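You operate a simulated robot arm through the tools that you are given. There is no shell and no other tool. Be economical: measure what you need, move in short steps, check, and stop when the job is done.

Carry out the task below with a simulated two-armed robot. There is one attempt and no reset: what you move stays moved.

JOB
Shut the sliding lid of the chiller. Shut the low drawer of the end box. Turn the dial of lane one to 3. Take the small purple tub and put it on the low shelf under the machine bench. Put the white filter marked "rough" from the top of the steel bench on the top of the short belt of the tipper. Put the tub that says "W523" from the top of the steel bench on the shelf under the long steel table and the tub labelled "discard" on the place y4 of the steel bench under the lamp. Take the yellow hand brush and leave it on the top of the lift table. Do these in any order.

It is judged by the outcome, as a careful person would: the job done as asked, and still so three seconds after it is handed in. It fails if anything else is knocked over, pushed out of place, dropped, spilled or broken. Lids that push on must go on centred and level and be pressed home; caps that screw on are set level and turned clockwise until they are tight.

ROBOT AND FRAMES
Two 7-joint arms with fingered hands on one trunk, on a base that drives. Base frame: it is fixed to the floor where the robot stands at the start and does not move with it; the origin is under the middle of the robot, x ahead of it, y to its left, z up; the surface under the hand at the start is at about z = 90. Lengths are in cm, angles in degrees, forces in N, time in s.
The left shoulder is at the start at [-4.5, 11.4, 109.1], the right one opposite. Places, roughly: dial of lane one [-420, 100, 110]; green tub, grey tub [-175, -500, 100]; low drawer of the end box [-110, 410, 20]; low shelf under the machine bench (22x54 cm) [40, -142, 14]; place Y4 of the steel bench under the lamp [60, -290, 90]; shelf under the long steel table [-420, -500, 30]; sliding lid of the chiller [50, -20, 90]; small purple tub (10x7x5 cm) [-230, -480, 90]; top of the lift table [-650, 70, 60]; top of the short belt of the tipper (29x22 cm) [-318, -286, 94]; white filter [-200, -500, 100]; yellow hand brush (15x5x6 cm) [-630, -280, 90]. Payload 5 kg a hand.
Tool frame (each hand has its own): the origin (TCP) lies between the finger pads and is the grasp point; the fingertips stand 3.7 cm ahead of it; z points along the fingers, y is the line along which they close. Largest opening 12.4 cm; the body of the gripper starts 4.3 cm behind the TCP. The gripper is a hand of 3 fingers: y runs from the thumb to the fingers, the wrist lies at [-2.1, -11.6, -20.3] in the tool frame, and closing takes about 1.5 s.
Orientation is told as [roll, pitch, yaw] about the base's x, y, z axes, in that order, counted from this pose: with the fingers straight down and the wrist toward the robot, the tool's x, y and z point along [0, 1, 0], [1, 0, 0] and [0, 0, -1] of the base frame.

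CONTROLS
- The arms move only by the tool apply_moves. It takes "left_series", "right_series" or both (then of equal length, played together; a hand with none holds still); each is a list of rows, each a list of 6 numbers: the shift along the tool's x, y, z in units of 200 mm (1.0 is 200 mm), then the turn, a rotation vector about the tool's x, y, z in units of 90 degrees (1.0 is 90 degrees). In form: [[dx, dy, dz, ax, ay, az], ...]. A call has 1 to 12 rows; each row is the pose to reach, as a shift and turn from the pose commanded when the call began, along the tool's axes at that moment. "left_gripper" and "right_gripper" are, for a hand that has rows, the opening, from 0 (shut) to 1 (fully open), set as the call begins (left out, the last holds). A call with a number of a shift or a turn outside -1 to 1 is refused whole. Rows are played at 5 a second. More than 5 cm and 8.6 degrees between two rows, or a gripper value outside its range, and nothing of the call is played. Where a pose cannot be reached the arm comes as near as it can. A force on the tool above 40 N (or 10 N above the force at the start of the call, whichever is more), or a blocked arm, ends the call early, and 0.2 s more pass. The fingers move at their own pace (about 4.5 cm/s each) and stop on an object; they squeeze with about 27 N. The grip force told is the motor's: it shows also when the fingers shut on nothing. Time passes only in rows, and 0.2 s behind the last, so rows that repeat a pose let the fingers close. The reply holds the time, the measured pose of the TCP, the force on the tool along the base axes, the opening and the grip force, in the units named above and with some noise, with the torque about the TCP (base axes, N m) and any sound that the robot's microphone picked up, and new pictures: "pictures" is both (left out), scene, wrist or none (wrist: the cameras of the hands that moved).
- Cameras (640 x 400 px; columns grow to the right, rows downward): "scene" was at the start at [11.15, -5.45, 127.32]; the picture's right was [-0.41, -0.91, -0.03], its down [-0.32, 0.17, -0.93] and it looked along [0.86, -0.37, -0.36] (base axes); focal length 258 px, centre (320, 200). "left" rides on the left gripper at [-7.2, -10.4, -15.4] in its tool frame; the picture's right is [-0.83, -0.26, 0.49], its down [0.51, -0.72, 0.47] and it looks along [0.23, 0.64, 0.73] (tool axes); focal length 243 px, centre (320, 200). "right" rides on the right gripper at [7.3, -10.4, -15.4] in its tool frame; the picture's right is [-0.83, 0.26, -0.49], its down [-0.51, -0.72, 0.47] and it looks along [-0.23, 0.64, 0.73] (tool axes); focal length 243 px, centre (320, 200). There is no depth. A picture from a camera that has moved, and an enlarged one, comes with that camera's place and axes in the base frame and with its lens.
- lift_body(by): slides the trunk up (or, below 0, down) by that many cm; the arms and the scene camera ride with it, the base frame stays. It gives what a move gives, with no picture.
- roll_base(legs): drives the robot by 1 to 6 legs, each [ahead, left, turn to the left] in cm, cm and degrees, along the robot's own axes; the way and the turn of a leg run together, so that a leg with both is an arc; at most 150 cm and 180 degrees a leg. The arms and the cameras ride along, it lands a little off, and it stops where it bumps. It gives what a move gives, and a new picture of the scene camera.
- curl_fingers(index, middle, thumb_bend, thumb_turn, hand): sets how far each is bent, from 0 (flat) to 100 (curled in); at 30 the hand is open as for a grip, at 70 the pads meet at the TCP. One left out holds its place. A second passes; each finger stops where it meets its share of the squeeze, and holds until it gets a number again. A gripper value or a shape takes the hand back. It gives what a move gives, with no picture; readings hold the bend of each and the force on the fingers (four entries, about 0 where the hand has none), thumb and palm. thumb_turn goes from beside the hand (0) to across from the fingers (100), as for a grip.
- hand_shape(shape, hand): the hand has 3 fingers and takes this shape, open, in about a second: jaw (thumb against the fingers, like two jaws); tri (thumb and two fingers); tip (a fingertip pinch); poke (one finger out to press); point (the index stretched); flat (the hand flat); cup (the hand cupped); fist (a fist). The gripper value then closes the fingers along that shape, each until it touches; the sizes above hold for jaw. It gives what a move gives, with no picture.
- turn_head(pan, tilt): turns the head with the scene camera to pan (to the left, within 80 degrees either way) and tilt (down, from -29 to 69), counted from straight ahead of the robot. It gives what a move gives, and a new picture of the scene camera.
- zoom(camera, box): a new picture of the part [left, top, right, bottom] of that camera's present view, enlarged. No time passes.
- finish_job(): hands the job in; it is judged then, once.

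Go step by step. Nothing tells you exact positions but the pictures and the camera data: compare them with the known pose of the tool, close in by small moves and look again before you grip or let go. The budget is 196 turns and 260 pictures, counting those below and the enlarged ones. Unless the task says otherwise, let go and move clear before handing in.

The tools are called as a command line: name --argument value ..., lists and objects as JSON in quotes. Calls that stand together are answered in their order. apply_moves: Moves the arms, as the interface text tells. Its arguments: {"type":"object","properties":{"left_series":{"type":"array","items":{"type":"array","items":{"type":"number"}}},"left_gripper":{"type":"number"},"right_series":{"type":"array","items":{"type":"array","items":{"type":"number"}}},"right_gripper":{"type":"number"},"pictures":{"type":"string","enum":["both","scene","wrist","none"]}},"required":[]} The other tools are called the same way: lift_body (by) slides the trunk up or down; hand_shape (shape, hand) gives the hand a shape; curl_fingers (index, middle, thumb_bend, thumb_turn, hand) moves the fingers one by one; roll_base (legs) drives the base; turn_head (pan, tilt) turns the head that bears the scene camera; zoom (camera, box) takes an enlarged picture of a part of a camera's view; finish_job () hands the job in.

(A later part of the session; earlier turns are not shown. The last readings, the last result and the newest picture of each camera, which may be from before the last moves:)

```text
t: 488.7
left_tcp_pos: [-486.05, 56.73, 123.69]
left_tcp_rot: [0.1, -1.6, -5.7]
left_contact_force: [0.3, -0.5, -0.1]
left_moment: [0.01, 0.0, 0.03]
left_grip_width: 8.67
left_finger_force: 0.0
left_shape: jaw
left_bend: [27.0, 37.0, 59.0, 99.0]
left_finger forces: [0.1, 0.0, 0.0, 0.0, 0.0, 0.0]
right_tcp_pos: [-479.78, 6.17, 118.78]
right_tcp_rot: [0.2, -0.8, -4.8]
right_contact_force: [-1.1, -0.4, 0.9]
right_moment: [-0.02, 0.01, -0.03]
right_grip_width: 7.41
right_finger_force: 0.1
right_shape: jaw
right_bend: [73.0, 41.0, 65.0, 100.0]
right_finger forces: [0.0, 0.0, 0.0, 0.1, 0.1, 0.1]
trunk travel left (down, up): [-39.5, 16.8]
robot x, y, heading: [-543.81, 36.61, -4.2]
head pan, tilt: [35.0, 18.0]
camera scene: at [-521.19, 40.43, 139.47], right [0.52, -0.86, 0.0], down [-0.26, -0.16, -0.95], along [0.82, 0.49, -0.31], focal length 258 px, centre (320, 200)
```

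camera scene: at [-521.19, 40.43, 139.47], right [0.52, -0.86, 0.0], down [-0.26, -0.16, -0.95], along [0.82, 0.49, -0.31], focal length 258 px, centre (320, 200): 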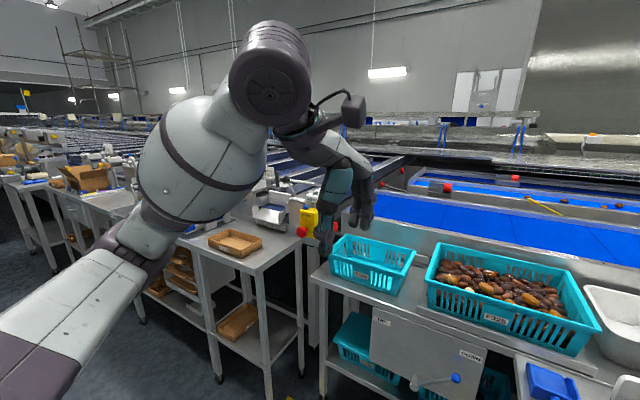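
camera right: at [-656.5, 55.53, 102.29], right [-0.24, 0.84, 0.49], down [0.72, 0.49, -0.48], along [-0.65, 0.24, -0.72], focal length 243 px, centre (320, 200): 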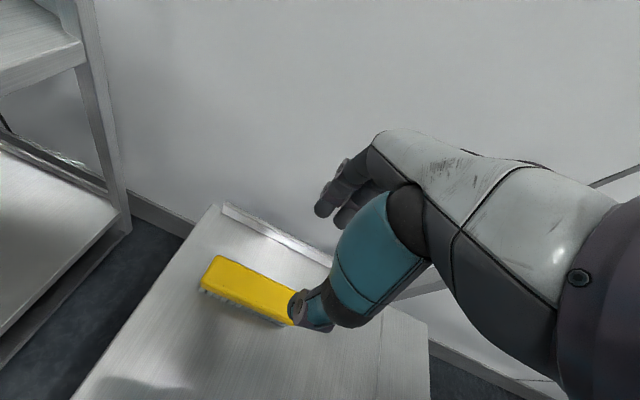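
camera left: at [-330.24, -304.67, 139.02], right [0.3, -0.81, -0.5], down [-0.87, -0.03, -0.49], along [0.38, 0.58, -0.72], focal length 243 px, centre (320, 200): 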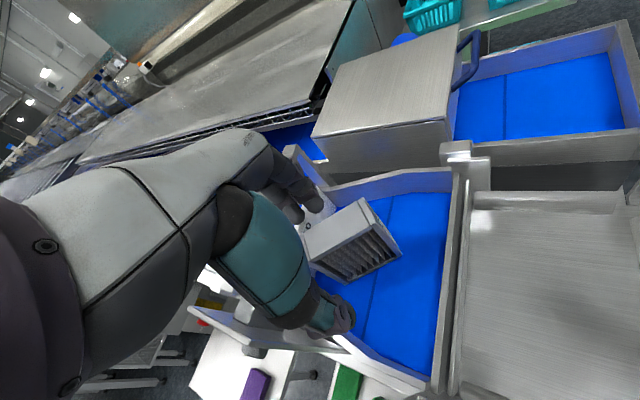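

The dial lies behind my left hand. I slide left to y≈95 and look straight at it.

roll_base --legs '[[0, 62, 4]]'

turn_head --pan 0 --tilt 25

```text
t: 494.7
left_tcp_pos: [-483.25, 120.75, 123.59]
left_tcp_rot: [0.0, -1.6, -4.2]
left_contact_force: [0.6, 0.3, -0.5]
left_moment: [-0.02, -0.02, -0.03]
left_grip_width: 8.66
left_finger_force: 0.1
left_shape: jaw
left_bend: [27.0, 37.0, 59.0, 99.0]
left_finger forces: [0.0, 0.0, 0.0, 0.0, 0.0, 0.0]
right_tcp_pos: [-475.54, 70.33, 118.82]
right_tcp_rot: [0.2, -0.8, -3.3]
right_contact_force: [0.7, -0.4, 0.8]
right_moment: [0.03, -0.01, -0.02]
right_grip_width: 7.41
right_finger_force: 0.0
right_shape: jaw
right_bend: [73.0, 41.0, 65.0, 100.0]
right_finger forces: [0.1, 0.0, 0.0, 0.0, 0.0, 0.0]
trunk travel left (down, up): [-39.5, 16.8]
robot x, y, heading: [-540.5, 99.19, -2.3]
head pan, tilt: [35.0, 18.0]
camera scene: at [-517.91, 103.42, 139.47], right [0.54, -0.84, 0.0], down [-0.26, -0.17, -0.95], along [0.8, 0.51, -0.31], focal length 258 px, centre (320, 200)
```

scene: 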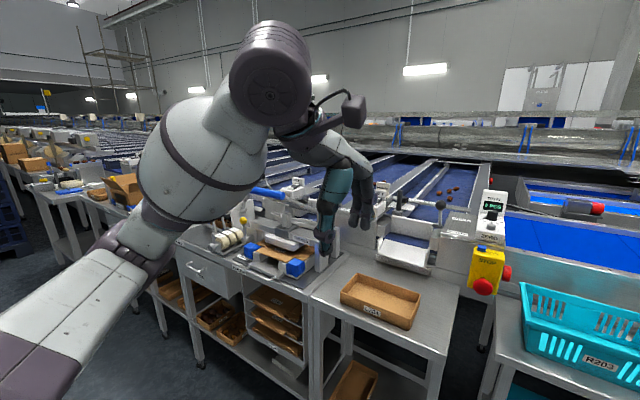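

```text
t: 495.7
left_tcp_pos: [-483.33, 120.81, 123.69]
left_tcp_rot: [0.0, -1.6, -4.1]
left_contact_force: [0.0, -0.3, 0.2]
left_moment: [-0.02, 0.02, -0.01]
left_grip_width: 8.67
left_finger_force: 0.0
left_shape: jaw
left_bend: [27.0, 37.0, 59.0, 99.0]
left_finger forces: [0.1, 0.0, 0.1, 0.0, 0.1, 0.0]
right_tcp_pos: [-475.48, 70.35, 118.81]
right_tcp_rot: [0.4, -0.8, -3.2]
right_contact_force: [-0.1, 0.1, 0.0]
right_moment: [0.02, -0.01, 0.0]
right_grip_width: 7.41
right_finger_force: 0.1
right_shape: jaw
right_bend: [73.0, 41.0, 65.0, 100.0]
right_finger forces: [0.0, 0.0, 0.0, 0.0, 0.0, 0.0]
trunk travel left (down, up): [-39.5, 16.8]
robot x, y, heading: [-540.25, 99.34, -2.3]
head pan, tilt: [0.0, 25.0]
camera scene: at [-516.55, 98.04, 138.34], right [-0.04, -1.0, 0.0], down [-0.42, 0.02, -0.91], along [0.91, -0.04, -0.42], focal length 258 px, centre (320, 200)
```

scene: 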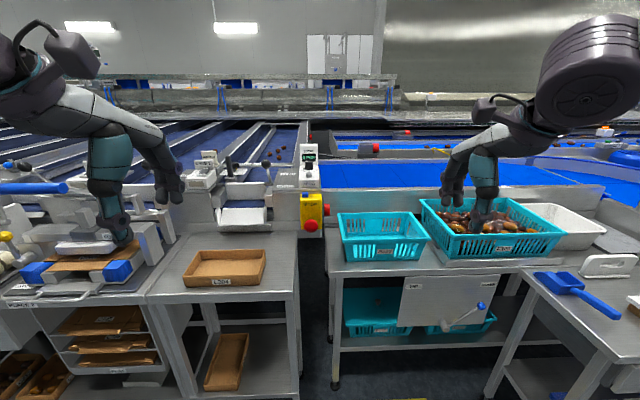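

The dial should be at the white box near pixel (308,165). I'll zoom.

zoom --camera "scene" --box '[270, 130, 350, 240]'

zoom --camera "scene" --box '[170, 130, 340, 240]'

```text
3.64 times, centred on (310, 185) of scene
camera zoom: at [-516.55, 98.04, 138.34], right [-0.04, -1.0, 0.0], down [-0.42, 0.02, -0.91], along [0.91, -0.04, -0.42], focal length 939 px, centre (356, 254)
```

zoom: 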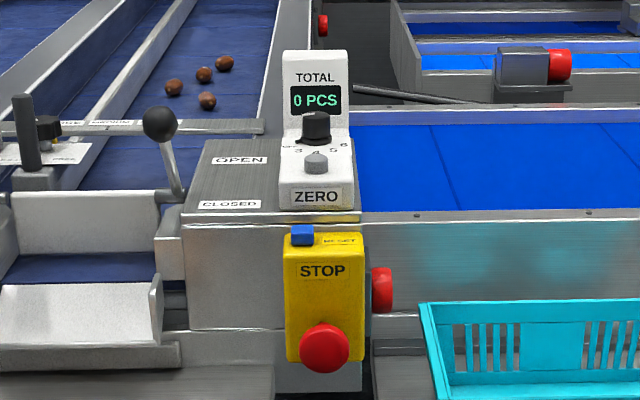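

```text
3.64 times, centred on (255, 185) of scene
camera zoom: at [-516.55, 98.04, 138.34], right [-0.04, -1.0, 0.0], down [-0.42, 0.02, -0.91], along [0.91, -0.04, -0.42], focal length 939 px, centre (556, 254)
```

zoom: 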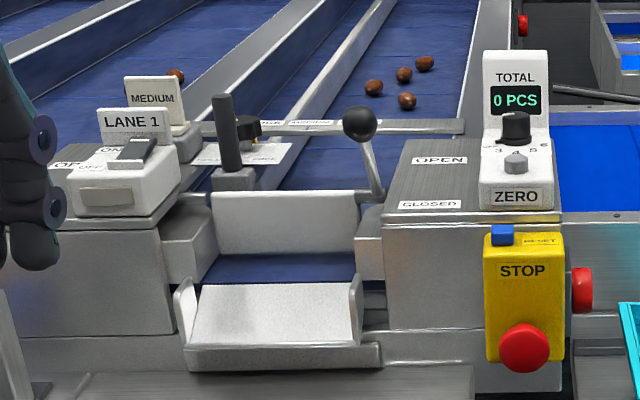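

The dial is the black knob on the "TOTAL" box, with numbers around its front, above the STOP button. I move closer for a better look.

roll_base --legs '[[20, 0, 2]]'

zoom --camera "scene" --box '[280, 140, 340, 200]'

```text
t: 497.3
left_tcp_pos: [-464.74, 122.53, 123.83]
left_tcp_rot: [0.0, -1.7, -2.1]
left_contact_force: [-0.1, 0.1, 1.2]
left_moment: [0.0, -0.02, 0.01]
left_grip_width: 8.67
left_finger_force: 0.1
left_shape: jaw
left_bend: [27.0, 37.0, 59.0, 99.0]
left_finger forces: [0.1, 0.0, 0.1, 0.0, 0.0, 0.1]
right_tcp_pos: [-455.26, 72.49, 118.92]
right_tcp_rot: [0.3, -0.9, -1.0]
right_contact_force: [-0.4, -0.3, 0.1]
right_moment: [0.02, -0.04, -0.01]
right_grip_width: 7.4
right_finger_force: 0.1
right_shape: jaw
right_bend: [73.0, 41.0, 65.0, 100.0]
right_finger forces: [0.0, 0.0, 0.1, 0.0, 0.1, 0.1]
trunk travel left (down, up): [-39.5, 16.8]
robot x, y, heading: [-520.85, 98.61, -0.2]
head pan, tilt: [0.0, 25.0]
camera scene: at [-497.22, 98.53, 138.39], right [0.0, -1.0, 0.0], down [-0.42, 0.0, -0.91], along [0.91, 0.0, -0.42], focal length 258 px, centre (320, 200)
```

scene: 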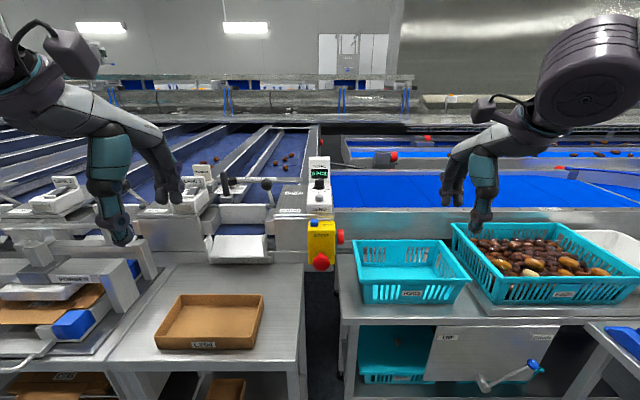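

```text
6.67 times, centred on (310, 170) of scene
camera zoom: at [-497.22, 98.53, 138.39], right [0.0, -1.0, 0.0], down [-0.42, 0.0, -0.91], along [0.91, 0.0, -0.42], focal length 1721 px, centre (387, 400)
```

zoom: 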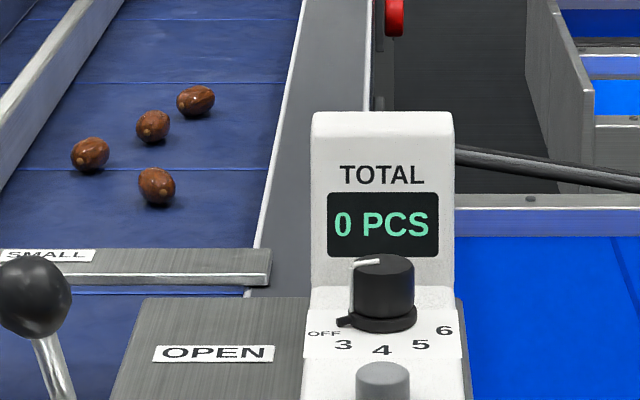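

I now see it clearly: the knob ([-424,98.7], about 2.7 cm wide, top z≈111) has its nub at OFF on the left, and 3 is the next mark counter-clockwise (toward the front). I'll turn the right hand to yaw ≈+50 so that its fingers close sideways, clear of the display tower, then move closer.

apply_moves --left_series '[[0.05, -0.1, 0, 0, 0, 0], [0.1, -0.2, 0, 0, 0, 0], [0.15, -0.3, 0, 0, 0, 0], [0.2, -0.4, 0, 0, 0, 0], [0.2, -0.4, 0, 0, 0, 0], [0.2, -0.4, 0, 0, 0, 0], [0.2, -0.4, 0, 0, 0, 0], [0.2, -0.4, 0, 0, 0, 0]]' --right_series '[[0, 0, -0.1, 0, 0, -0.08], [0, 0, -0.2, 0, 0, -0.16], [0, 0, -0.3, 0, 0, -0.24], [0, 0, -0.3, 0, 0, -0.32], [0, 0, -0.3, 0, 0, -0.4], [0, 0, -0.3, 0, 0, -0.48], [0, 0, -0.3, 0, 0, -0.55], [0, 0, -0.3, 0, 0, -0.55]]' --right_gripper 0.5 --pictures "none"

roll_base --legs '[[9, 3, 0]]'

```text
t: 499.1
left_tcp_pos: [-472.34, 126.65, 123.56]
left_tcp_rot: [0.0, -1.6, -2.0]
left_contact_force: [0.4, 0.5, 0.7]
left_moment: [0.02, -0.02, -0.02]
left_grip_width: 8.66
left_finger_force: 0.0
left_shape: jaw
left_bend: [27.0, 37.0, 59.0, 99.0]
left_finger forces: [0.0, 0.0, 0.0, 0.1, 0.0, 0.0]
right_tcp_pos: [-455.08, 72.55, 124.97]
right_tcp_rot: [-0.4, -0.8, 48.6]
right_contact_force: [0.4, -0.6, 0.4]
right_moment: [0.05, 0.01, -0.01]
right_grip_width: 6.25
right_finger_force: 0.1
right_shape: jaw
right_bend: [74.0, 45.0, 69.0, 100.0]
right_finger forces: [0.0, 0.0, 0.1, 0.0, 0.1, 0.0]
trunk travel left (down, up): [-39.5, 16.8]
robot x, y, heading: [-520.82, 98.36, -0.1]
head pan, tilt: [0.0, 25.0]
```

```text
t: 500.2
left_tcp_pos: [-463.67, 129.7, 123.68]
left_tcp_rot: [0.1, -1.6, -1.9]
left_contact_force: [0.6, 0.2, -0.3]
left_moment: [0.0, -0.02, -0.01]
left_grip_width: 8.67
left_finger_force: 0.1
left_shape: jaw
left_bend: [27.0, 37.0, 59.0, 99.0]
left_finger forces: [0.0, 0.1, 0.0, 0.0, 0.1, 0.0]
right_tcp_pos: [-446.21, 75.43, 125.07]
right_tcp_rot: [-0.5, -0.7, 48.7]
right_contact_force: [-0.1, -0.3, 0.1]
right_moment: [-0.02, -0.05, 0.01]
right_grip_width: 6.23
right_finger_force: 0.1
right_shape: jaw
right_bend: [74.0, 45.0, 69.0, 100.0]
right_finger forces: [0.0, 0.0, 0.0, 0.0, 0.1, 0.0]
trunk travel left (down, up): [-39.5, 16.8]
robot x, y, heading: [-511.97, 101.77, -0.1]
head pan, tilt: [0.0, 25.0]
camera scene: at [-488.21, 101.45, 138.39], right [0.0, -1.0, 0.0], down [-0.42, 0.0, -0.91], along [0.91, 0.0, -0.42], focal length 258 px, centre (320, 200)
```

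scene: 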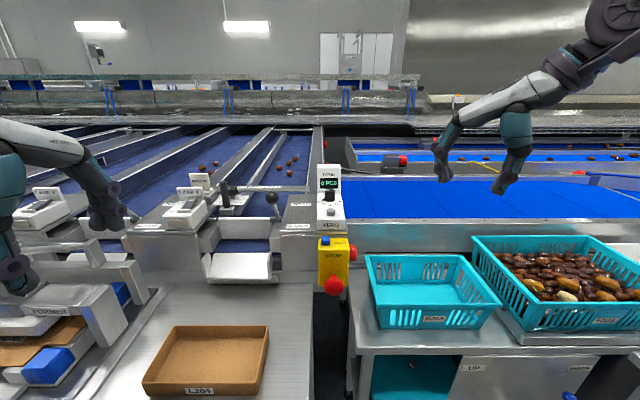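

I bring the right hand in above the dial at height.

apply_moves --right_series '[[0, 0.2, 0, 0, 0, 0], [0, 0.4, 0, 0, 0, 0], [-0.02, 0.6, 0, 0, 0, 0], [-0.03, 0.8, 0, 0, 0, 0], [-0.03, 0.8, 0, 0, 0, 0]]' --pictures "none"

apply_moves --right_series '[[0, 0.2, 0, 0, 0, 0], [-0.02, 0.4, 0, 0, 0, 0], [-0.03, 0.6, 0, 0, 0, 0], [-0.03, 0.8, 0, 0, 0, 0], [-0.03, 0.8, 0, 0, 0, 0]]'

zoom --camera "scene" --box '[270, 120, 390, 220]'

```text
t: 501.4
left_tcp_pos: [-463.62, 129.61, 123.62]
left_tcp_rot: [0.1, -1.7, -1.9]
left_contact_force: [-0.6, 0.2, -0.4]
left_moment: [0.04, 0.02, 0.0]
left_grip_width: 8.66
left_finger_force: 0.0
left_shape: jaw
left_bend: [27.0, 37.0, 59.0, 99.0]
left_finger forces: [0.0, 0.0, 0.0, 0.0, 0.1, 0.0]
right_tcp_pos: [-434.66, 87.41, 125.16]
right_tcp_rot: [-0.5, -0.8, 48.4]
right_contact_force: [-0.1, 0.0, -0.1]
right_moment: [0.05, -0.02, -0.02]
right_grip_width: 6.23
right_finger_force: 0.2
right_shape: jaw
right_bend: [74.0, 45.0, 69.0, 100.0]
right_finger forces: [0.0, 0.0, 0.0, 0.1, 0.0, 0.1]
trunk travel left (down, up): [-39.5, 16.8]
robot x, y, heading: [-511.86, 101.65, -0.3]
head pan, tilt: [0.0, 25.0]
```

```text
t: 502.6
left_tcp_pos: [-463.57, 129.75, 123.66]
left_tcp_rot: [0.0, -1.7, -1.9]
left_contact_force: [0.0, 0.2, -0.3]
left_moment: [-0.01, -0.04, -0.01]
left_grip_width: 8.63
left_finger_force: 0.0
left_shape: jaw
left_bend: [27.0, 37.0, 59.0, 99.0]
left_finger forces: [0.0, 0.0, 0.1, 0.0, 0.0, 0.0]
right_tcp_pos: [-426.71, 95.74, 125.58]
right_tcp_rot: [-0.5, -0.8, 48.6]
right_contact_force: [-0.9, 0.2, -0.4]
right_moment: [0.0, 0.01, -0.02]
right_grip_width: 6.21
right_finger_force: 0.1
right_shape: jaw
right_bend: [74.0, 45.0, 69.0, 100.0]
right_finger forces: [0.0, 0.0, 0.0, 0.1, 0.1, 0.0]
right hand out of reach, approached as far as the arm can: row 4, 5
trunk travel left (down, up): [-39.5, 16.8]
robot x, y, heading: [-512.05, 101.6, -0.2]
head pan, tilt: [0.0, 25.0]
camera scene: at [-488.19, 101.58, 138.38], right [0.0, -1.0, 0.0], down [-0.42, 0.0, -0.91], along [0.91, 0.0, -0.42], focal length 258 px, centre (320, 200)
camera right: at [-439.39, 92.55, 140.67], right [0.79, -0.36, 0.5], down [-0.09, -0.87, -0.48], along [0.61, 0.33, -0.72], focal length 243 px, centre (320, 200)
```

scene: 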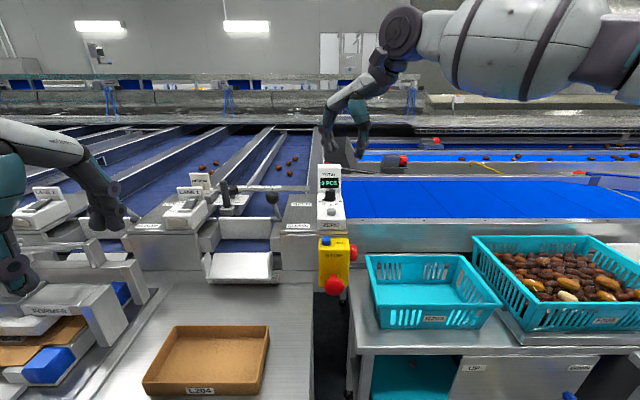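
right: 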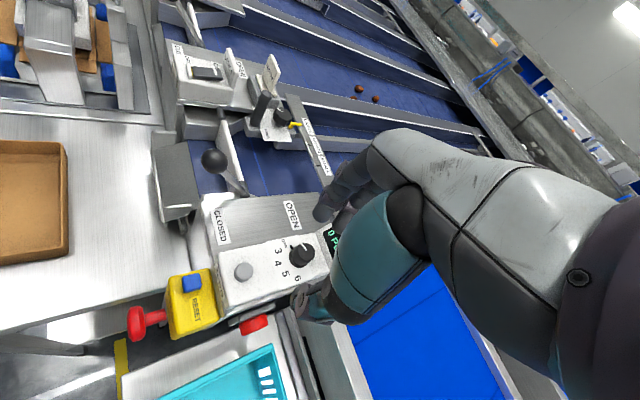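

```text
4.00 times, centred on (330, 170) of scene
camera zoom: at [-488.19, 101.58, 138.38], right [0.0, -1.0, 0.0], down [-0.42, 0.0, -0.91], along [0.91, 0.0, -0.42], focal length 1033 px, centre (280, 320)
```

zoom: 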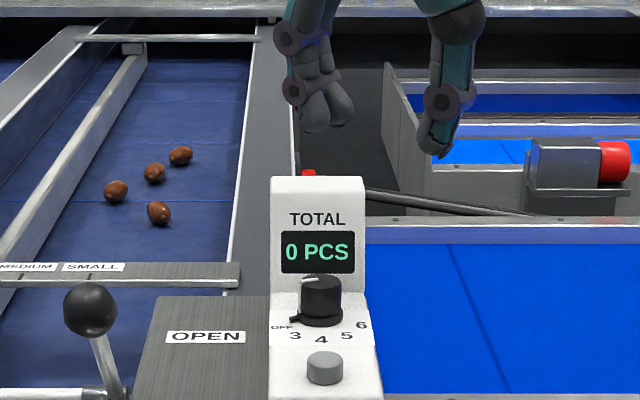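

The right camera sees the dial well. I'll zoom that view to read the pointer and marks.

zoom --camera "right" --box '[220, 200, 360, 320]'

```text
3.33 times, centred on (290, 260) of right
camera zoom: at [-439.39, 92.55, 140.67], right [0.79, -0.36, 0.5], down [-0.09, -0.87, -0.48], along [0.61, 0.33, -0.72], focal length 809 px, centre (420, 0)
```

zoom: 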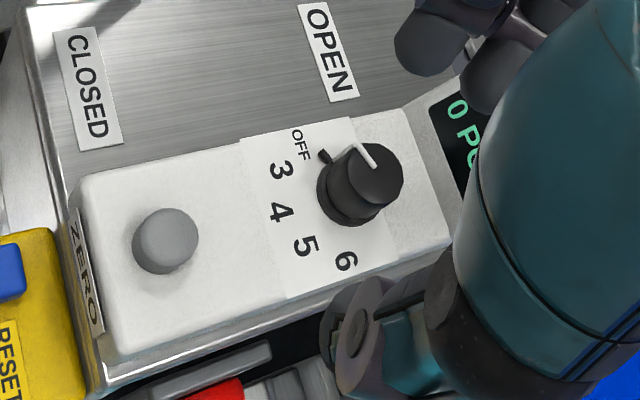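

The knob axis is at [-421.0, 98.2]; OFF, 3, 4, 5, 6 lie 36° apart, and the nub points at OFF. So I need +36° (counter-clockwise seen from above). I set the hand's yaw to about 28° and edge the base closer for reach.

apply_moves --right_series '[[0, -0.08, 0, 0, 0, 0.07], [0, -0.16, 0, 0, 0, 0.14], [0, -0.24, 0, 0, 0, 0.22], [0, -0.24, 0, 0, 0, 0.22]]' --pictures "none"

roll_base --legs '[[8, 0, 0]]'

```text
t: 503.6
left_tcp_pos: [-463.43, 129.69, 123.58]
left_tcp_rot: [0.0, -1.6, -1.9]
left_contact_force: [0.5, -0.4, 0.3]
left_moment: [0.02, -0.02, -0.02]
left_grip_width: 8.67
left_finger_force: 0.0
left_shape: jaw
left_bend: [27.0, 37.0, 59.0, 99.0]
left_finger forces: [0.2, 0.0, 0.0, 0.0, 0.0, 0.0]
right_tcp_pos: [-429.88, 91.78, 125.08]
right_tcp_rot: [-0.1, -0.8, 28.8]
right_contact_force: [0.0, -0.1, 0.1]
right_moment: [0.02, 0.03, -0.01]
right_grip_width: 6.19
right_finger_force: 0.0
right_shape: jaw
right_bend: [74.0, 45.0, 69.0, 100.0]
right_finger forces: [0.1, 0.1, 0.0, 0.1, 0.0, 0.0]
trunk travel left (down, up): [-39.5, 16.8]
robot x, y, heading: [-512.13, 101.45, -0.2]
head pan, tilt: [0.0, 25.0]
```

```text
t: 504.7
left_tcp_pos: [-456.05, 129.85, 123.7]
left_tcp_rot: [0.0, -1.8, -1.8]
left_contact_force: [-0.2, -0.8, 0.3]
left_moment: [0.01, 0.0, 0.0]
left_grip_width: 8.67
left_finger_force: 0.0
left_shape: jaw
left_bend: [27.0, 37.0, 59.0, 99.0]
left_finger forces: [0.1, 0.1, 0.1, 0.0, 0.0, 0.0]
right_tcp_pos: [-422.41, 91.81, 125.45]
right_tcp_rot: [-0.4, -1.0, 28.6]
right_contact_force: [-1.3, -0.1, -0.3]
right_moment: [-0.03, -0.04, -0.02]
right_grip_width: 6.21
right_finger_force: 0.1
right_shape: jaw
right_bend: [74.0, 45.0, 69.0, 100.0]
right_finger forces: [0.0, 0.0, 0.1, 0.1, 0.0, 0.0]
trunk travel left (down, up): [-39.5, 16.8]
robot x, y, heading: [-503.92, 101.16, -0.1]
head pan, tilt: [0.0, 25.0]
camera scene: at [-480.45, 101.54, 138.43], right [0.0, -1.0, 0.0], down [-0.42, 0.0, -0.91], along [0.91, 0.0, -0.42], focal length 258 px, centre (320, 200)
```

scene: 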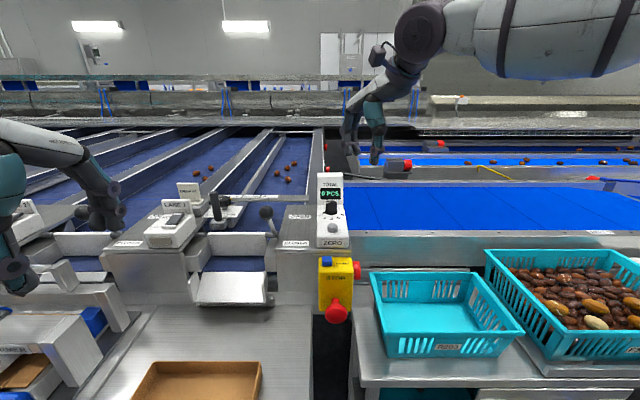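

I centre the hand over the knob and go down to z≈118, then check.

apply_moves --right_series '[[0.08, 0.07, 0, 0, 0, 0], [0.16, 0.14, 0, 0, 0, 0], [0.24, 0.21, 0, 0, 0, 0], [0.24, 0.21, 0.1, 0, 0, 0], [0.24, 0.21, 0.2, 0, 0, 0], [0.24, 0.21, 0.32, 0, 0, 0], [0.24, 0.21, 0.32, 0, 0, 0]]' --right_gripper 0.4

zoom --camera "right" --box '[220, 200, 380, 340]'

zoom --camera "scene" --box '[280, 120, 400, 260]'

```text
t: 506.3
left_tcp_pos: [-455.62, 129.75, 123.52]
left_tcp_rot: [0.1, -1.7, -1.9]
left_contact_force: [0.5, 0.3, -0.5]
left_moment: [-0.01, -0.01, 0.01]
left_grip_width: 8.69
left_finger_force: 0.1
left_shape: jaw
left_bend: [27.0, 37.0, 59.0, 99.0]
left_finger forces: [0.0, 0.0, 0.1, 0.0, 0.1, 0.0]
right_tcp_pos: [-420.71, 98.48, 118.81]
right_tcp_rot: [-0.2, -0.9, 28.8]
right_contact_force: [0.3, 0.2, 0.5]
right_moment: [0.02, -0.03, 0.02]
right_grip_width: 5.02
right_finger_force: 0.1
right_shape: jaw
right_bend: [74.0, 49.0, 72.0, 100.0]
right_finger forces: [0.0, 0.1, 0.0, 0.0, 0.1, 0.0]
trunk travel left (down, up): [-39.5, 16.8]
robot x, y, heading: [-503.85, 101.26, 0.1]
head pan, tilt: [0.0, 25.0]
camera scene: at [-480.15, 101.53, 138.36], right [0.0, -1.0, 0.0], down [-0.42, 0.0, -0.91], along [0.91, 0.0, -0.42], focal length 258 px, centre (320, 200)
camera right: at [-433.69, 99.5, 134.03], right [0.62, -0.6, 0.5], down [-0.38, -0.79, -0.48], along [0.68, 0.11, -0.72], focal length 243 px, centre (320, 200)
```

scene: 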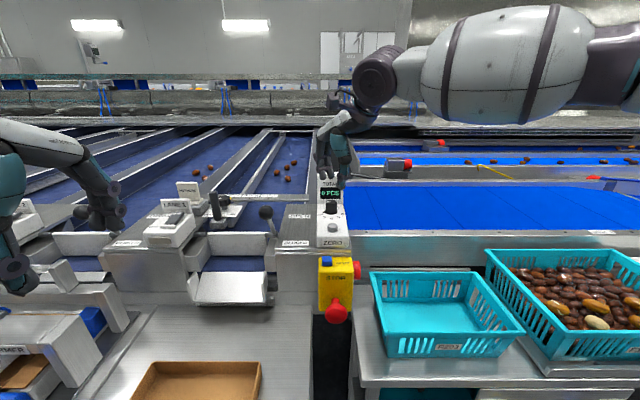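
right: 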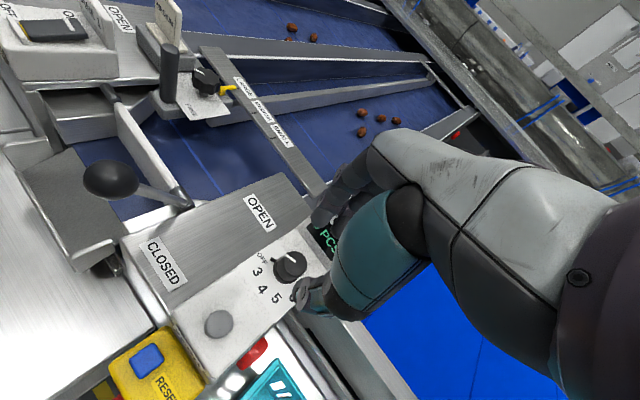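

```text
2.86 times, centred on (300, 270) of right
camera zoom: at [-433.69, 99.5, 134.03], right [0.62, -0.6, 0.5], down [-0.38, -0.79, -0.48], along [0.68, 0.11, -0.72], focal length 693 px, centre (377, 0)
```

zoom: 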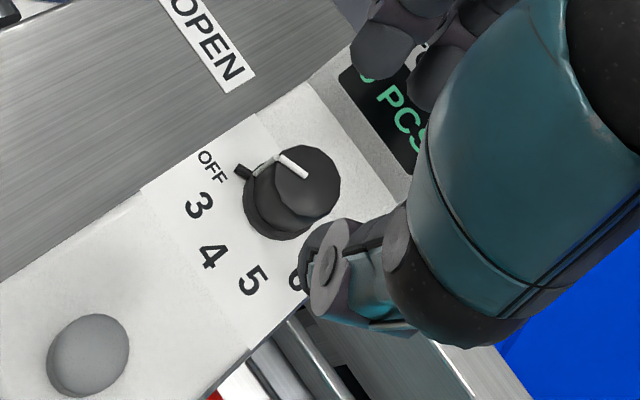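

```text
2.86 times, centred on (340, 190) of scene
camera zoom: at [-480.15, 101.53, 138.36], right [0.0, -1.0, 0.0], down [-0.42, 0.0, -0.91], along [0.91, 0.0, -0.42], focal length 738 px, centre (263, 229)
```

zoom: 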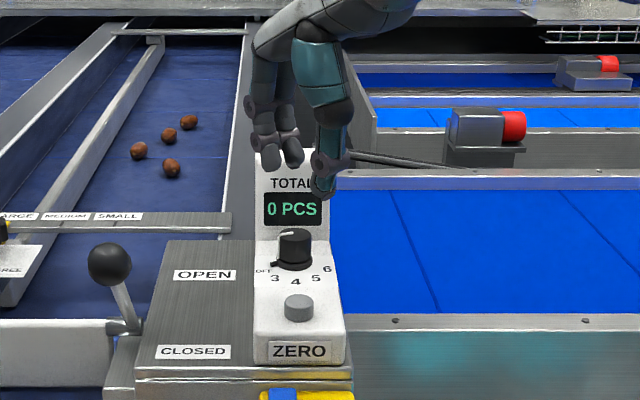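

Well centred. I lower 6.4 cm so the fingertips sit beside the knob.

apply_moves --right_series '[[0, 0, 0.08, 0, 0, 0], [0, 0, 0.16, 0, 0, 0], [0, 0, 0.24, 0, 0, 0], [0, 0, 0.31, 0, 0, 0], [0, 0, 0.31, 0, 0, 0]]'

zoom --camera "right" --box '[220, 200, 380, 340]'

```text
t: 507.5
left_tcp_pos: [-455.54, 129.82, 123.59]
left_tcp_rot: [0.0, -1.8, -1.9]
left_contact_force: [-0.2, -0.5, -0.4]
left_moment: [0.01, 0.01, 0.0]
left_grip_width: 8.64
left_finger_force: 0.1
left_shape: jaw
left_bend: [27.0, 37.0, 59.0, 99.0]
left_finger forces: [0.0, 0.0, 0.1, 0.0, 0.1, 0.1]
right_tcp_pos: [-420.2, 98.23, 112.77]
right_tcp_rot: [-0.3, -0.9, 28.9]
right_contact_force: [-1.2, 0.3, -0.1]
right_moment: [-0.02, 0.0, 0.02]
right_grip_width: 4.97
right_finger_force: 0.0
right_shape: jaw
right_bend: [74.0, 49.0, 72.0, 100.0]
right_finger forces: [0.0, 0.0, 0.0, 0.0, 0.1, 0.0]
trunk travel left (down, up): [-39.5, 16.8]
robot x, y, heading: [-504.01, 101.41, 0.1]
head pan, tilt: [0.0, 25.0]
camera scene: at [-480.1, 101.53, 138.35], right [0.0, -1.0, 0.0], down [-0.42, 0.0, -0.91], along [0.91, 0.0, -0.42], focal length 258 px, centre (320, 200)
camera right: at [-433.16, 99.38, 127.79], right [0.62, -0.6, 0.5], down [-0.38, -0.79, -0.48], along [0.68, 0.11, -0.72], focal length 243 px, centre (320, 200)
```

scene: 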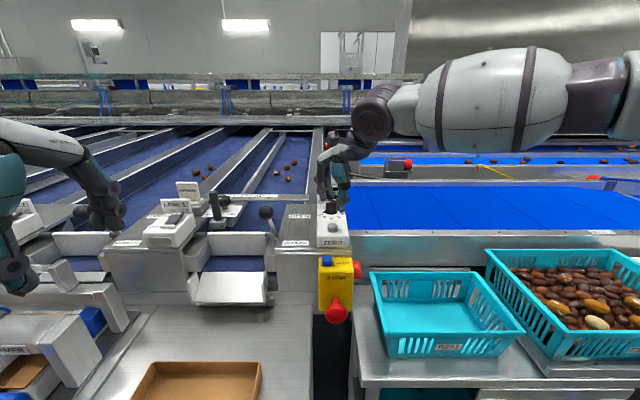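
right: 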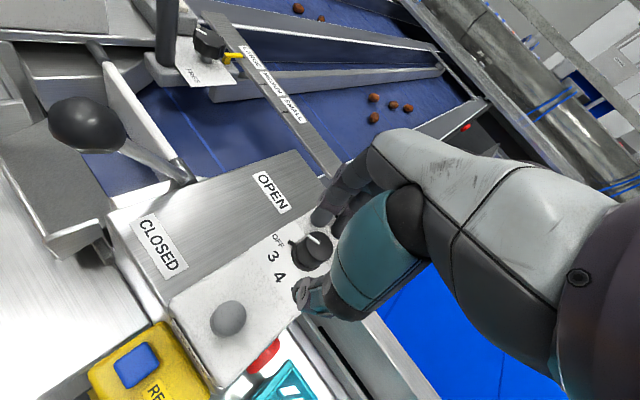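

```text
2.86 times, centred on (300, 270) of right
camera zoom: at [-433.16, 99.38, 127.79], right [0.62, -0.6, 0.5], down [-0.38, -0.79, -0.48], along [0.68, 0.11, -0.72], focal length 693 px, centre (377, 0)
```

zoom: 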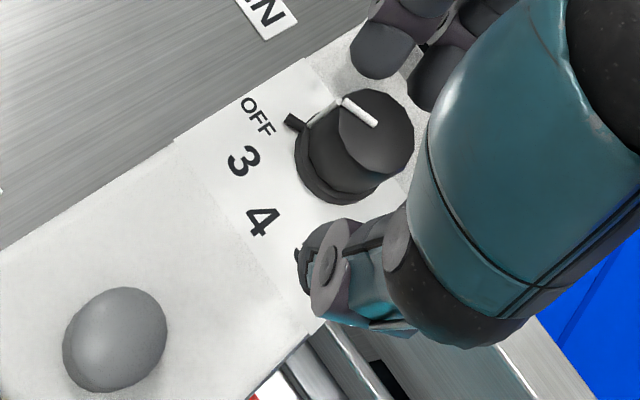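

The knob lies between thumb and fingers. I close gently on it.

apply_moves --right_series '[[0, 0, 0, 0, 0, 0], [0, 0, 0, 0, 0, 0], [0, 0, 0, 0, 0, 0], [0, 0, 0, 0, 0, 0], [0, 0, 0, 0, 0, 0]]' --right_gripper 0.15 --pictures "none"

zoom --camera "right" --box '[220, 200, 380, 340]'

```text
t: 508.7
left_tcp_pos: [-455.53, 129.84, 123.45]
left_tcp_rot: [0.0, -1.6, -1.9]
left_contact_force: [0.3, -0.5, -0.9]
left_moment: [-0.02, 0.01, -0.02]
left_grip_width: 8.65
left_finger_force: 0.1
left_shape: jaw
left_bend: [27.0, 37.0, 59.0, 99.0]
left_finger forces: [0.0, 0.1, 0.0, 0.0, 0.0, 0.1]
right_tcp_pos: [-420.1, 98.28, 112.62]
right_tcp_rot: [-0.2, -1.0, 28.8]
right_contact_force: [14.4, 6.3, 10.8]
right_moment: [0.3, -0.66, 0.0]
right_grip_width: 2.1
right_finger_force: 0.2
right_shape: jaw
right_bend: [72.0, 58.0, 74.0, 100.0]
right_finger forces: [9.9, 7.0, 0.0, 0.0, 0.0, 0.0]
trunk travel left (down, up): [-39.5, 16.8]
robot x, y, heading: [-503.62, 101.78, -0.1]
head pan, tilt: [0.0, 25.0]
```

```text
2.86 times, centred on (300, 270) of right
camera zoom: at [-433.04, 99.48, 127.82], right [0.62, -0.6, 0.5], down [-0.38, -0.79, -0.48], along [0.68, 0.11, -0.72], focal length 693 px, centre (377, 0)
```

zoom: 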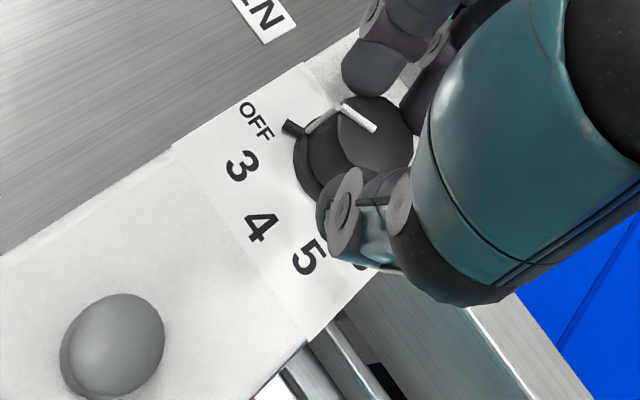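

The fingers touch but the thumb not yet; I shift 5 mm toward the fingers and close fully.

apply_moves --right_series '[[0, 0.015, 0, 0, 0, 0], [0, 0.03, 0, 0, 0, 0], [0, 0.03, 0, 0, 0, 0], [0, 0.03, 0, 0, 0, 0], [0, 0.03, 0, 0, 0, 0]]' --right_gripper 0 --pictures "none"

zoom --camera "right" --box '[220, 200, 380, 340]'

```text
t: 509.9
left_tcp_pos: [-455.73, 129.69, 123.72]
left_tcp_rot: [0.1, -1.7, -1.9]
left_contact_force: [-0.4, 0.8, -0.6]
left_moment: [0.0, -0.03, -0.02]
left_grip_width: 8.66
left_finger_force: 0.1
left_shape: jaw
left_bend: [27.0, 37.0, 59.0, 99.0]
left_finger forces: [0.1, 0.0, 0.0, 0.0, 0.0, 0.1]
right_tcp_pos: [-419.78, 98.37, 113.03]
right_tcp_rot: [-0.2, -1.0, 28.7]
right_contact_force: [-4.2, -2.8, 7.6]
right_moment: [-0.11, 0.27, 0.01]
right_grip_width: 1.68
right_finger_force: 26.8
right_shape: jaw
right_bend: [74.0, 59.0, 73.0, 100.0]
right_finger forces: [17.3, 5.5, 0.1, 0.0, 32.7, 0.1]
trunk travel left (down, up): [-39.5, 16.8]
robot x, y, heading: [-503.98, 101.56, 0.1]
head pan, tilt: [0.0, 25.0]
```

```text
2.86 times, centred on (300, 270) of right
camera zoom: at [-432.86, 99.49, 128.18], right [0.62, -0.6, 0.5], down [-0.38, -0.79, -0.48], along [0.69, 0.11, -0.72], focal length 693 px, centre (377, 0)
```

zoom: 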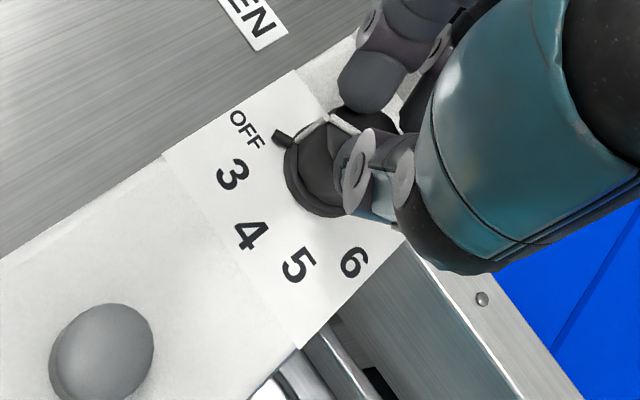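

Gripped. I rotate the hand +36° about the knob axis in steps.

apply_moves --right_series '[[0, 0, 0, 0, 0, -0.08], [0, 0, 0, 0, 0, -0.16], [0, 0, 0, 0, 0, -0.24], [0, 0, 0, 0, 0, -0.32], [0, 0, 0, 0, 0, -0.4], [0, 0, 0, 0, 0, -0.4]]'

zoom --camera "right" --box '[220, 200, 380, 340]'

```text
t: 511.3
left_tcp_pos: [-455.78, 129.63, 123.55]
left_tcp_rot: [0.0, -1.6, -1.9]
left_contact_force: [0.3, 0.1, 0.3]
left_moment: [-0.01, 0.0, -0.02]
left_grip_width: 8.65
left_finger_force: 0.0
left_shape: jaw
left_bend: [27.0, 37.0, 59.0, 99.0]
left_finger forces: [0.0, 0.0, 0.0, 0.0, 0.1, 0.0]
right_tcp_pos: [-420.02, 98.33, 112.98]
right_tcp_rot: [-0.8, -0.7, 64.8]
right_contact_force: [4.8, -8.3, 22.3]
right_moment: [-0.2, -0.33, -0.06]
right_grip_width: 1.7
right_finger_force: 26.6
right_shape: jaw
right_bend: [74.0, 58.0, 73.0, 100.0]
right_finger forces: [12.9, 9.9, 0.0, 0.0, 31.4, 0.1]
trunk travel left (down, up): [-39.5, 16.8]
robot x, y, heading: [-504.15, 101.77, -0.1]
head pan, tilt: [0.0, 25.0]
camera scene: at [-480.26, 101.44, 138.38], right [0.0, -1.0, 0.0], down [-0.42, 0.0, -0.91], along [0.91, 0.0, -0.42], focal length 258 px, centre (320, 200)
camera right: at [-431.35, 91.79, 128.05], right [0.85, -0.12, 0.51], down [0.16, -0.87, -0.47], along [0.5, 0.49, -0.72], focal length 243 px, centre (320, 200)
```

scene: 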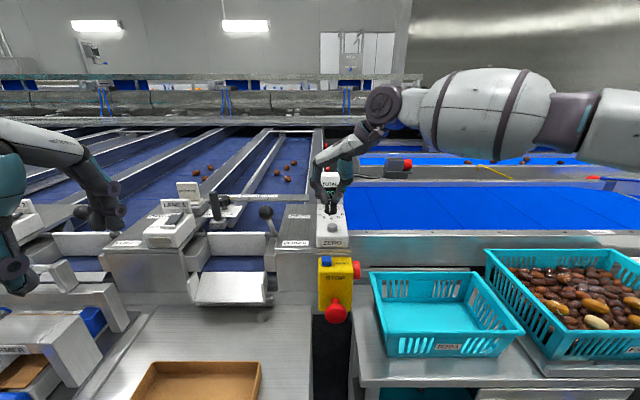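
right: 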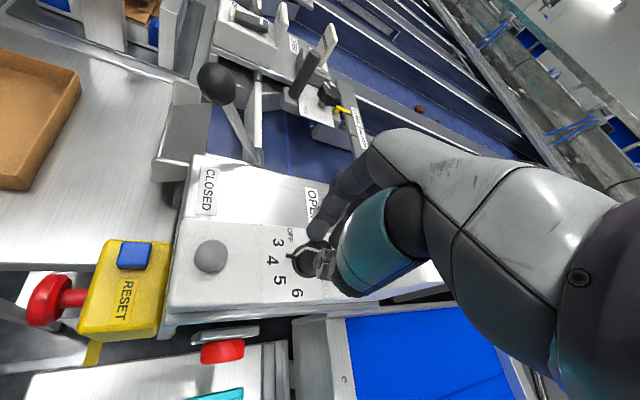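

```text
2.86 times, centred on (300, 270) of right
camera zoom: at [-431.35, 91.79, 128.05], right [0.85, -0.12, 0.51], down [0.16, -0.87, -0.47], along [0.5, 0.49, -0.72], focal length 693 px, centre (377, 0)
```

zoom: 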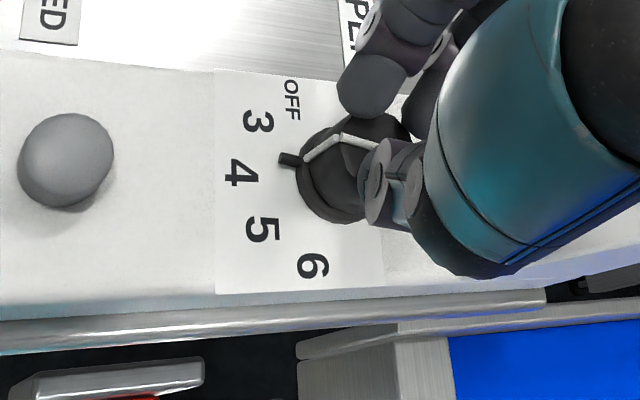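

The pointer now seems to lie a bit past 3. I release, lift slightly and take a clean look.

apply_moves --right_series '[[0, 0, 0, 0, 0, 0], [0, 0, 0, 0, 0, 0], [0, 0, -0.1, 0, 0, 0], [0, 0, -0.25, 0, 0, 0], [0, 0, -0.4, 0, 0, 0], [0, 0, -0.4, 0, 0, 0]]' --right_gripper 0.4 --pictures "none"

zoom --camera "right" --box '[220, 200, 380, 340]'

zoom --camera "scene" --box '[300, 180, 360, 250]'

```text
t: 512.7
left_tcp_pos: [-455.5, 129.75, 123.5]
left_tcp_rot: [-0.1, -1.6, -1.9]
left_contact_force: [0.8, 0.6, 0.4]
left_moment: [-0.02, -0.04, 0.0]
left_grip_width: 8.64
left_finger_force: 0.1
left_shape: jaw
left_bend: [27.0, 37.0, 59.0, 99.0]
left_finger forces: [0.1, 0.0, 0.0, 0.0, 0.0, 0.0]
right_tcp_pos: [-419.29, 97.07, 118.95]
right_tcp_rot: [-0.6, -0.7, 64.8]
right_contact_force: [-0.5, 0.4, -0.4]
right_moment: [0.02, 0.03, 0.0]
right_grip_width: 4.92
right_finger_force: 0.1
right_shape: jaw
right_bend: [74.0, 49.0, 72.0, 100.0]
right_finger forces: [0.0, 0.0, 0.0, 0.2, 0.0, 0.0]
right hand out of reach, approached as far as the arm can: row 4, 5, 6
trunk travel left (down, up): [-39.5, 16.8]
robot x, y, heading: [-503.96, 101.71, -0.1]
head pan, tilt: [0.0, 25.0]
```

```text
2.86 times, centred on (300, 270) of right
camera zoom: at [-430.65, 90.61, 134.04], right [0.86, -0.12, 0.5], down [0.16, -0.87, -0.47], along [0.49, 0.48, -0.72], focal length 693 px, centre (377, 0)
```

zoom: 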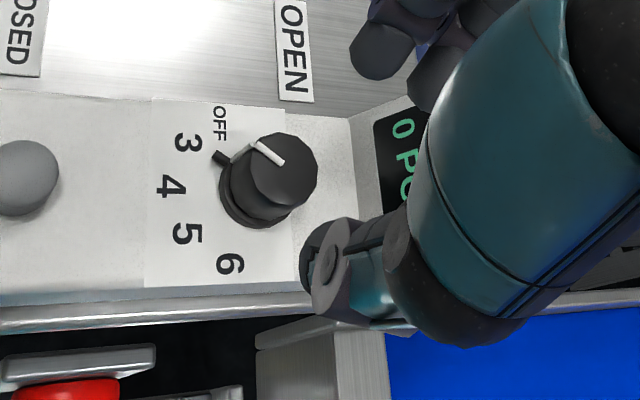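

```text
5.71 times, centred on (330, 215) of scene
camera zoom: at [-480.01, 101.53, 138.33], right [0.0, -1.0, 0.0], down [-0.42, 0.0, -0.91], along [0.91, 0.0, -0.42], focal length 1475 px, centre (263, 114)
```

zoom: 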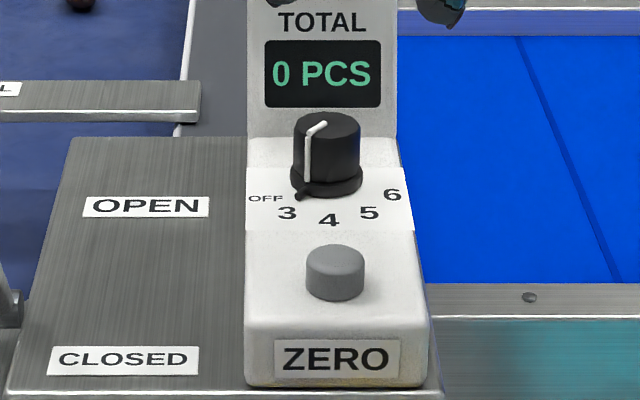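

The nub now points toward 3. I'll zoom in more to judge the exactness.

zoom --camera "scene" --box '[318, 192, 350, 224]'

zoom --camera "right" --box '[255, 225, 345, 305]'

```text
12.50 times, centred on (334, 208) of scene
camera zoom: at [-480.01, 101.53, 138.33], right [0.0, -1.0, 0.0], down [-0.42, 0.0, -0.91], along [0.91, 0.0, -0.42], focal length 3227 px, centre (145, 100)
```

zoom: 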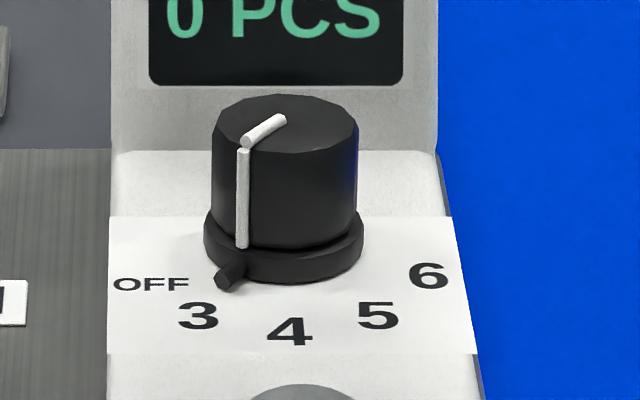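

```text
5.00 times, centred on (300, 265) of right
camera zoom: at [-430.65, 90.61, 134.04], right [0.86, -0.12, 0.5], down [0.16, -0.87, -0.47], along [0.49, 0.48, -0.72], focal length 1213 px, centre (420, -125)
```

zoom: 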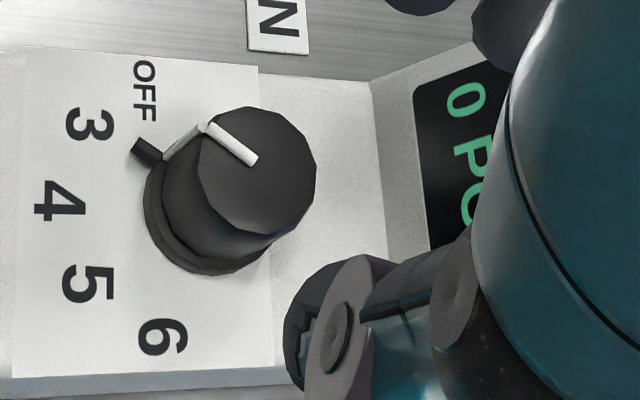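

The pointer sits at 33° left of front, right on 3 (29–31°). The dial is set; I withdraw the hand and back off.

apply_moves --right_series '[[0.1, -0.05, -0.05, 0, 0, 0], [0.22, -0.12, -0.1, 0, 0, 0], [0.36, -0.2, -0.15, 0, 0, 0], [0.5, -0.26, -0.2, 0, 0, 0], [0.65, -0.32, -0.25, 0, 0, 0], [0.65, -0.32, -0.25, 0, 0, 0]]' --pictures "none"

roll_base --legs '[[-45, 0, 0]]'

zoom --camera "scene" --box '[290, 130, 350, 200]'

```text
t: 514.1
left_tcp_pos: [-455.63, 129.75, 123.58]
left_tcp_rot: [0.0, -1.7, -1.9]
left_contact_force: [0.1, -0.5, -0.2]
left_moment: [0.01, 0.01, 0.03]
left_grip_width: 8.67
left_finger_force: 0.1
left_shape: jaw
left_bend: [27.0, 37.0, 59.0, 99.0]
left_finger forces: [0.0, 0.0, 0.0, 0.0, 0.1, 0.0]
right_tcp_pos: [-433.85, 96.53, 123.55]
right_tcp_rot: [-0.6, -0.4, 64.9]
right_contact_force: [0.9, -0.1, -0.5]
right_moment: [-0.03, 0.01, -0.01]
right_grip_width: 4.92
right_finger_force: 0.0
right_shape: jaw
right_bend: [74.0, 49.0, 72.0, 100.0]
right_finger forces: [0.0, 0.0, 0.0, 0.1, 0.0, 0.0]
trunk travel left (down, up): [-39.5, 16.8]
robot x, y, heading: [-504.05, 101.51, 0.5]
head pan, tilt: [0.0, 25.0]
```

```text
t: 516.8
left_tcp_pos: [-501.95, 130.04, 123.48]
left_tcp_rot: [0.0, -1.6, -1.1]
left_contact_force: [0.4, -0.8, -0.3]
left_moment: [0.01, 0.01, -0.03]
left_grip_width: 8.67
left_finger_force: 0.0
left_shape: jaw
left_bend: [27.0, 37.0, 59.0, 99.0]
left_finger forces: [0.0, 0.0, 0.1, 0.0, 0.1, 0.0]
right_tcp_pos: [-479.68, 97.21, 123.47]
right_tcp_rot: [-0.6, -0.7, 65.5]
right_contact_force: [-0.3, 0.1, -0.2]
right_moment: [0.0, 0.0, -0.01]
right_grip_width: 4.94
right_finger_force: 0.1
right_shape: jaw
right_bend: [74.0, 49.0, 72.0, 100.0]
right_finger forces: [0.0, 0.1, 0.0, 0.0, 0.0, 0.1]
trunk travel left (down, up): [-39.5, 16.8]
robot x, y, heading: [-550.48, 101.38, 0.5]
head pan, tilt: [0.0, 25.0]
camera scene: at [-525.93, 101.57, 138.31], right [0.01, -1.0, 0.0], down [-0.42, -0.01, -0.91], along [0.91, 0.01, -0.42], focal length 258 px, centre (320, 200)
```

scene: 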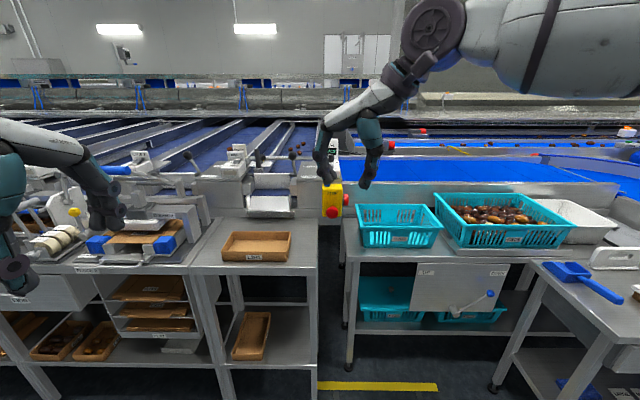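

```text
5.71 times, centred on (320, 165) of scene
camera zoom: at [-525.93, 101.57, 138.31], right [0.01, -1.0, 0.0], down [-0.42, -0.01, -0.91], along [0.91, 0.01, -0.42], focal length 1475 px, centre (320, 400)
```

zoom: 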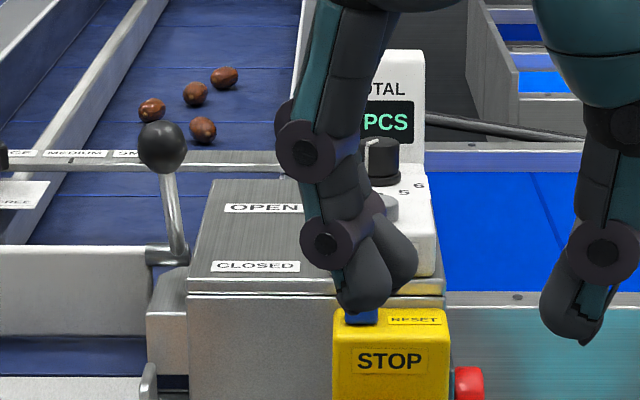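

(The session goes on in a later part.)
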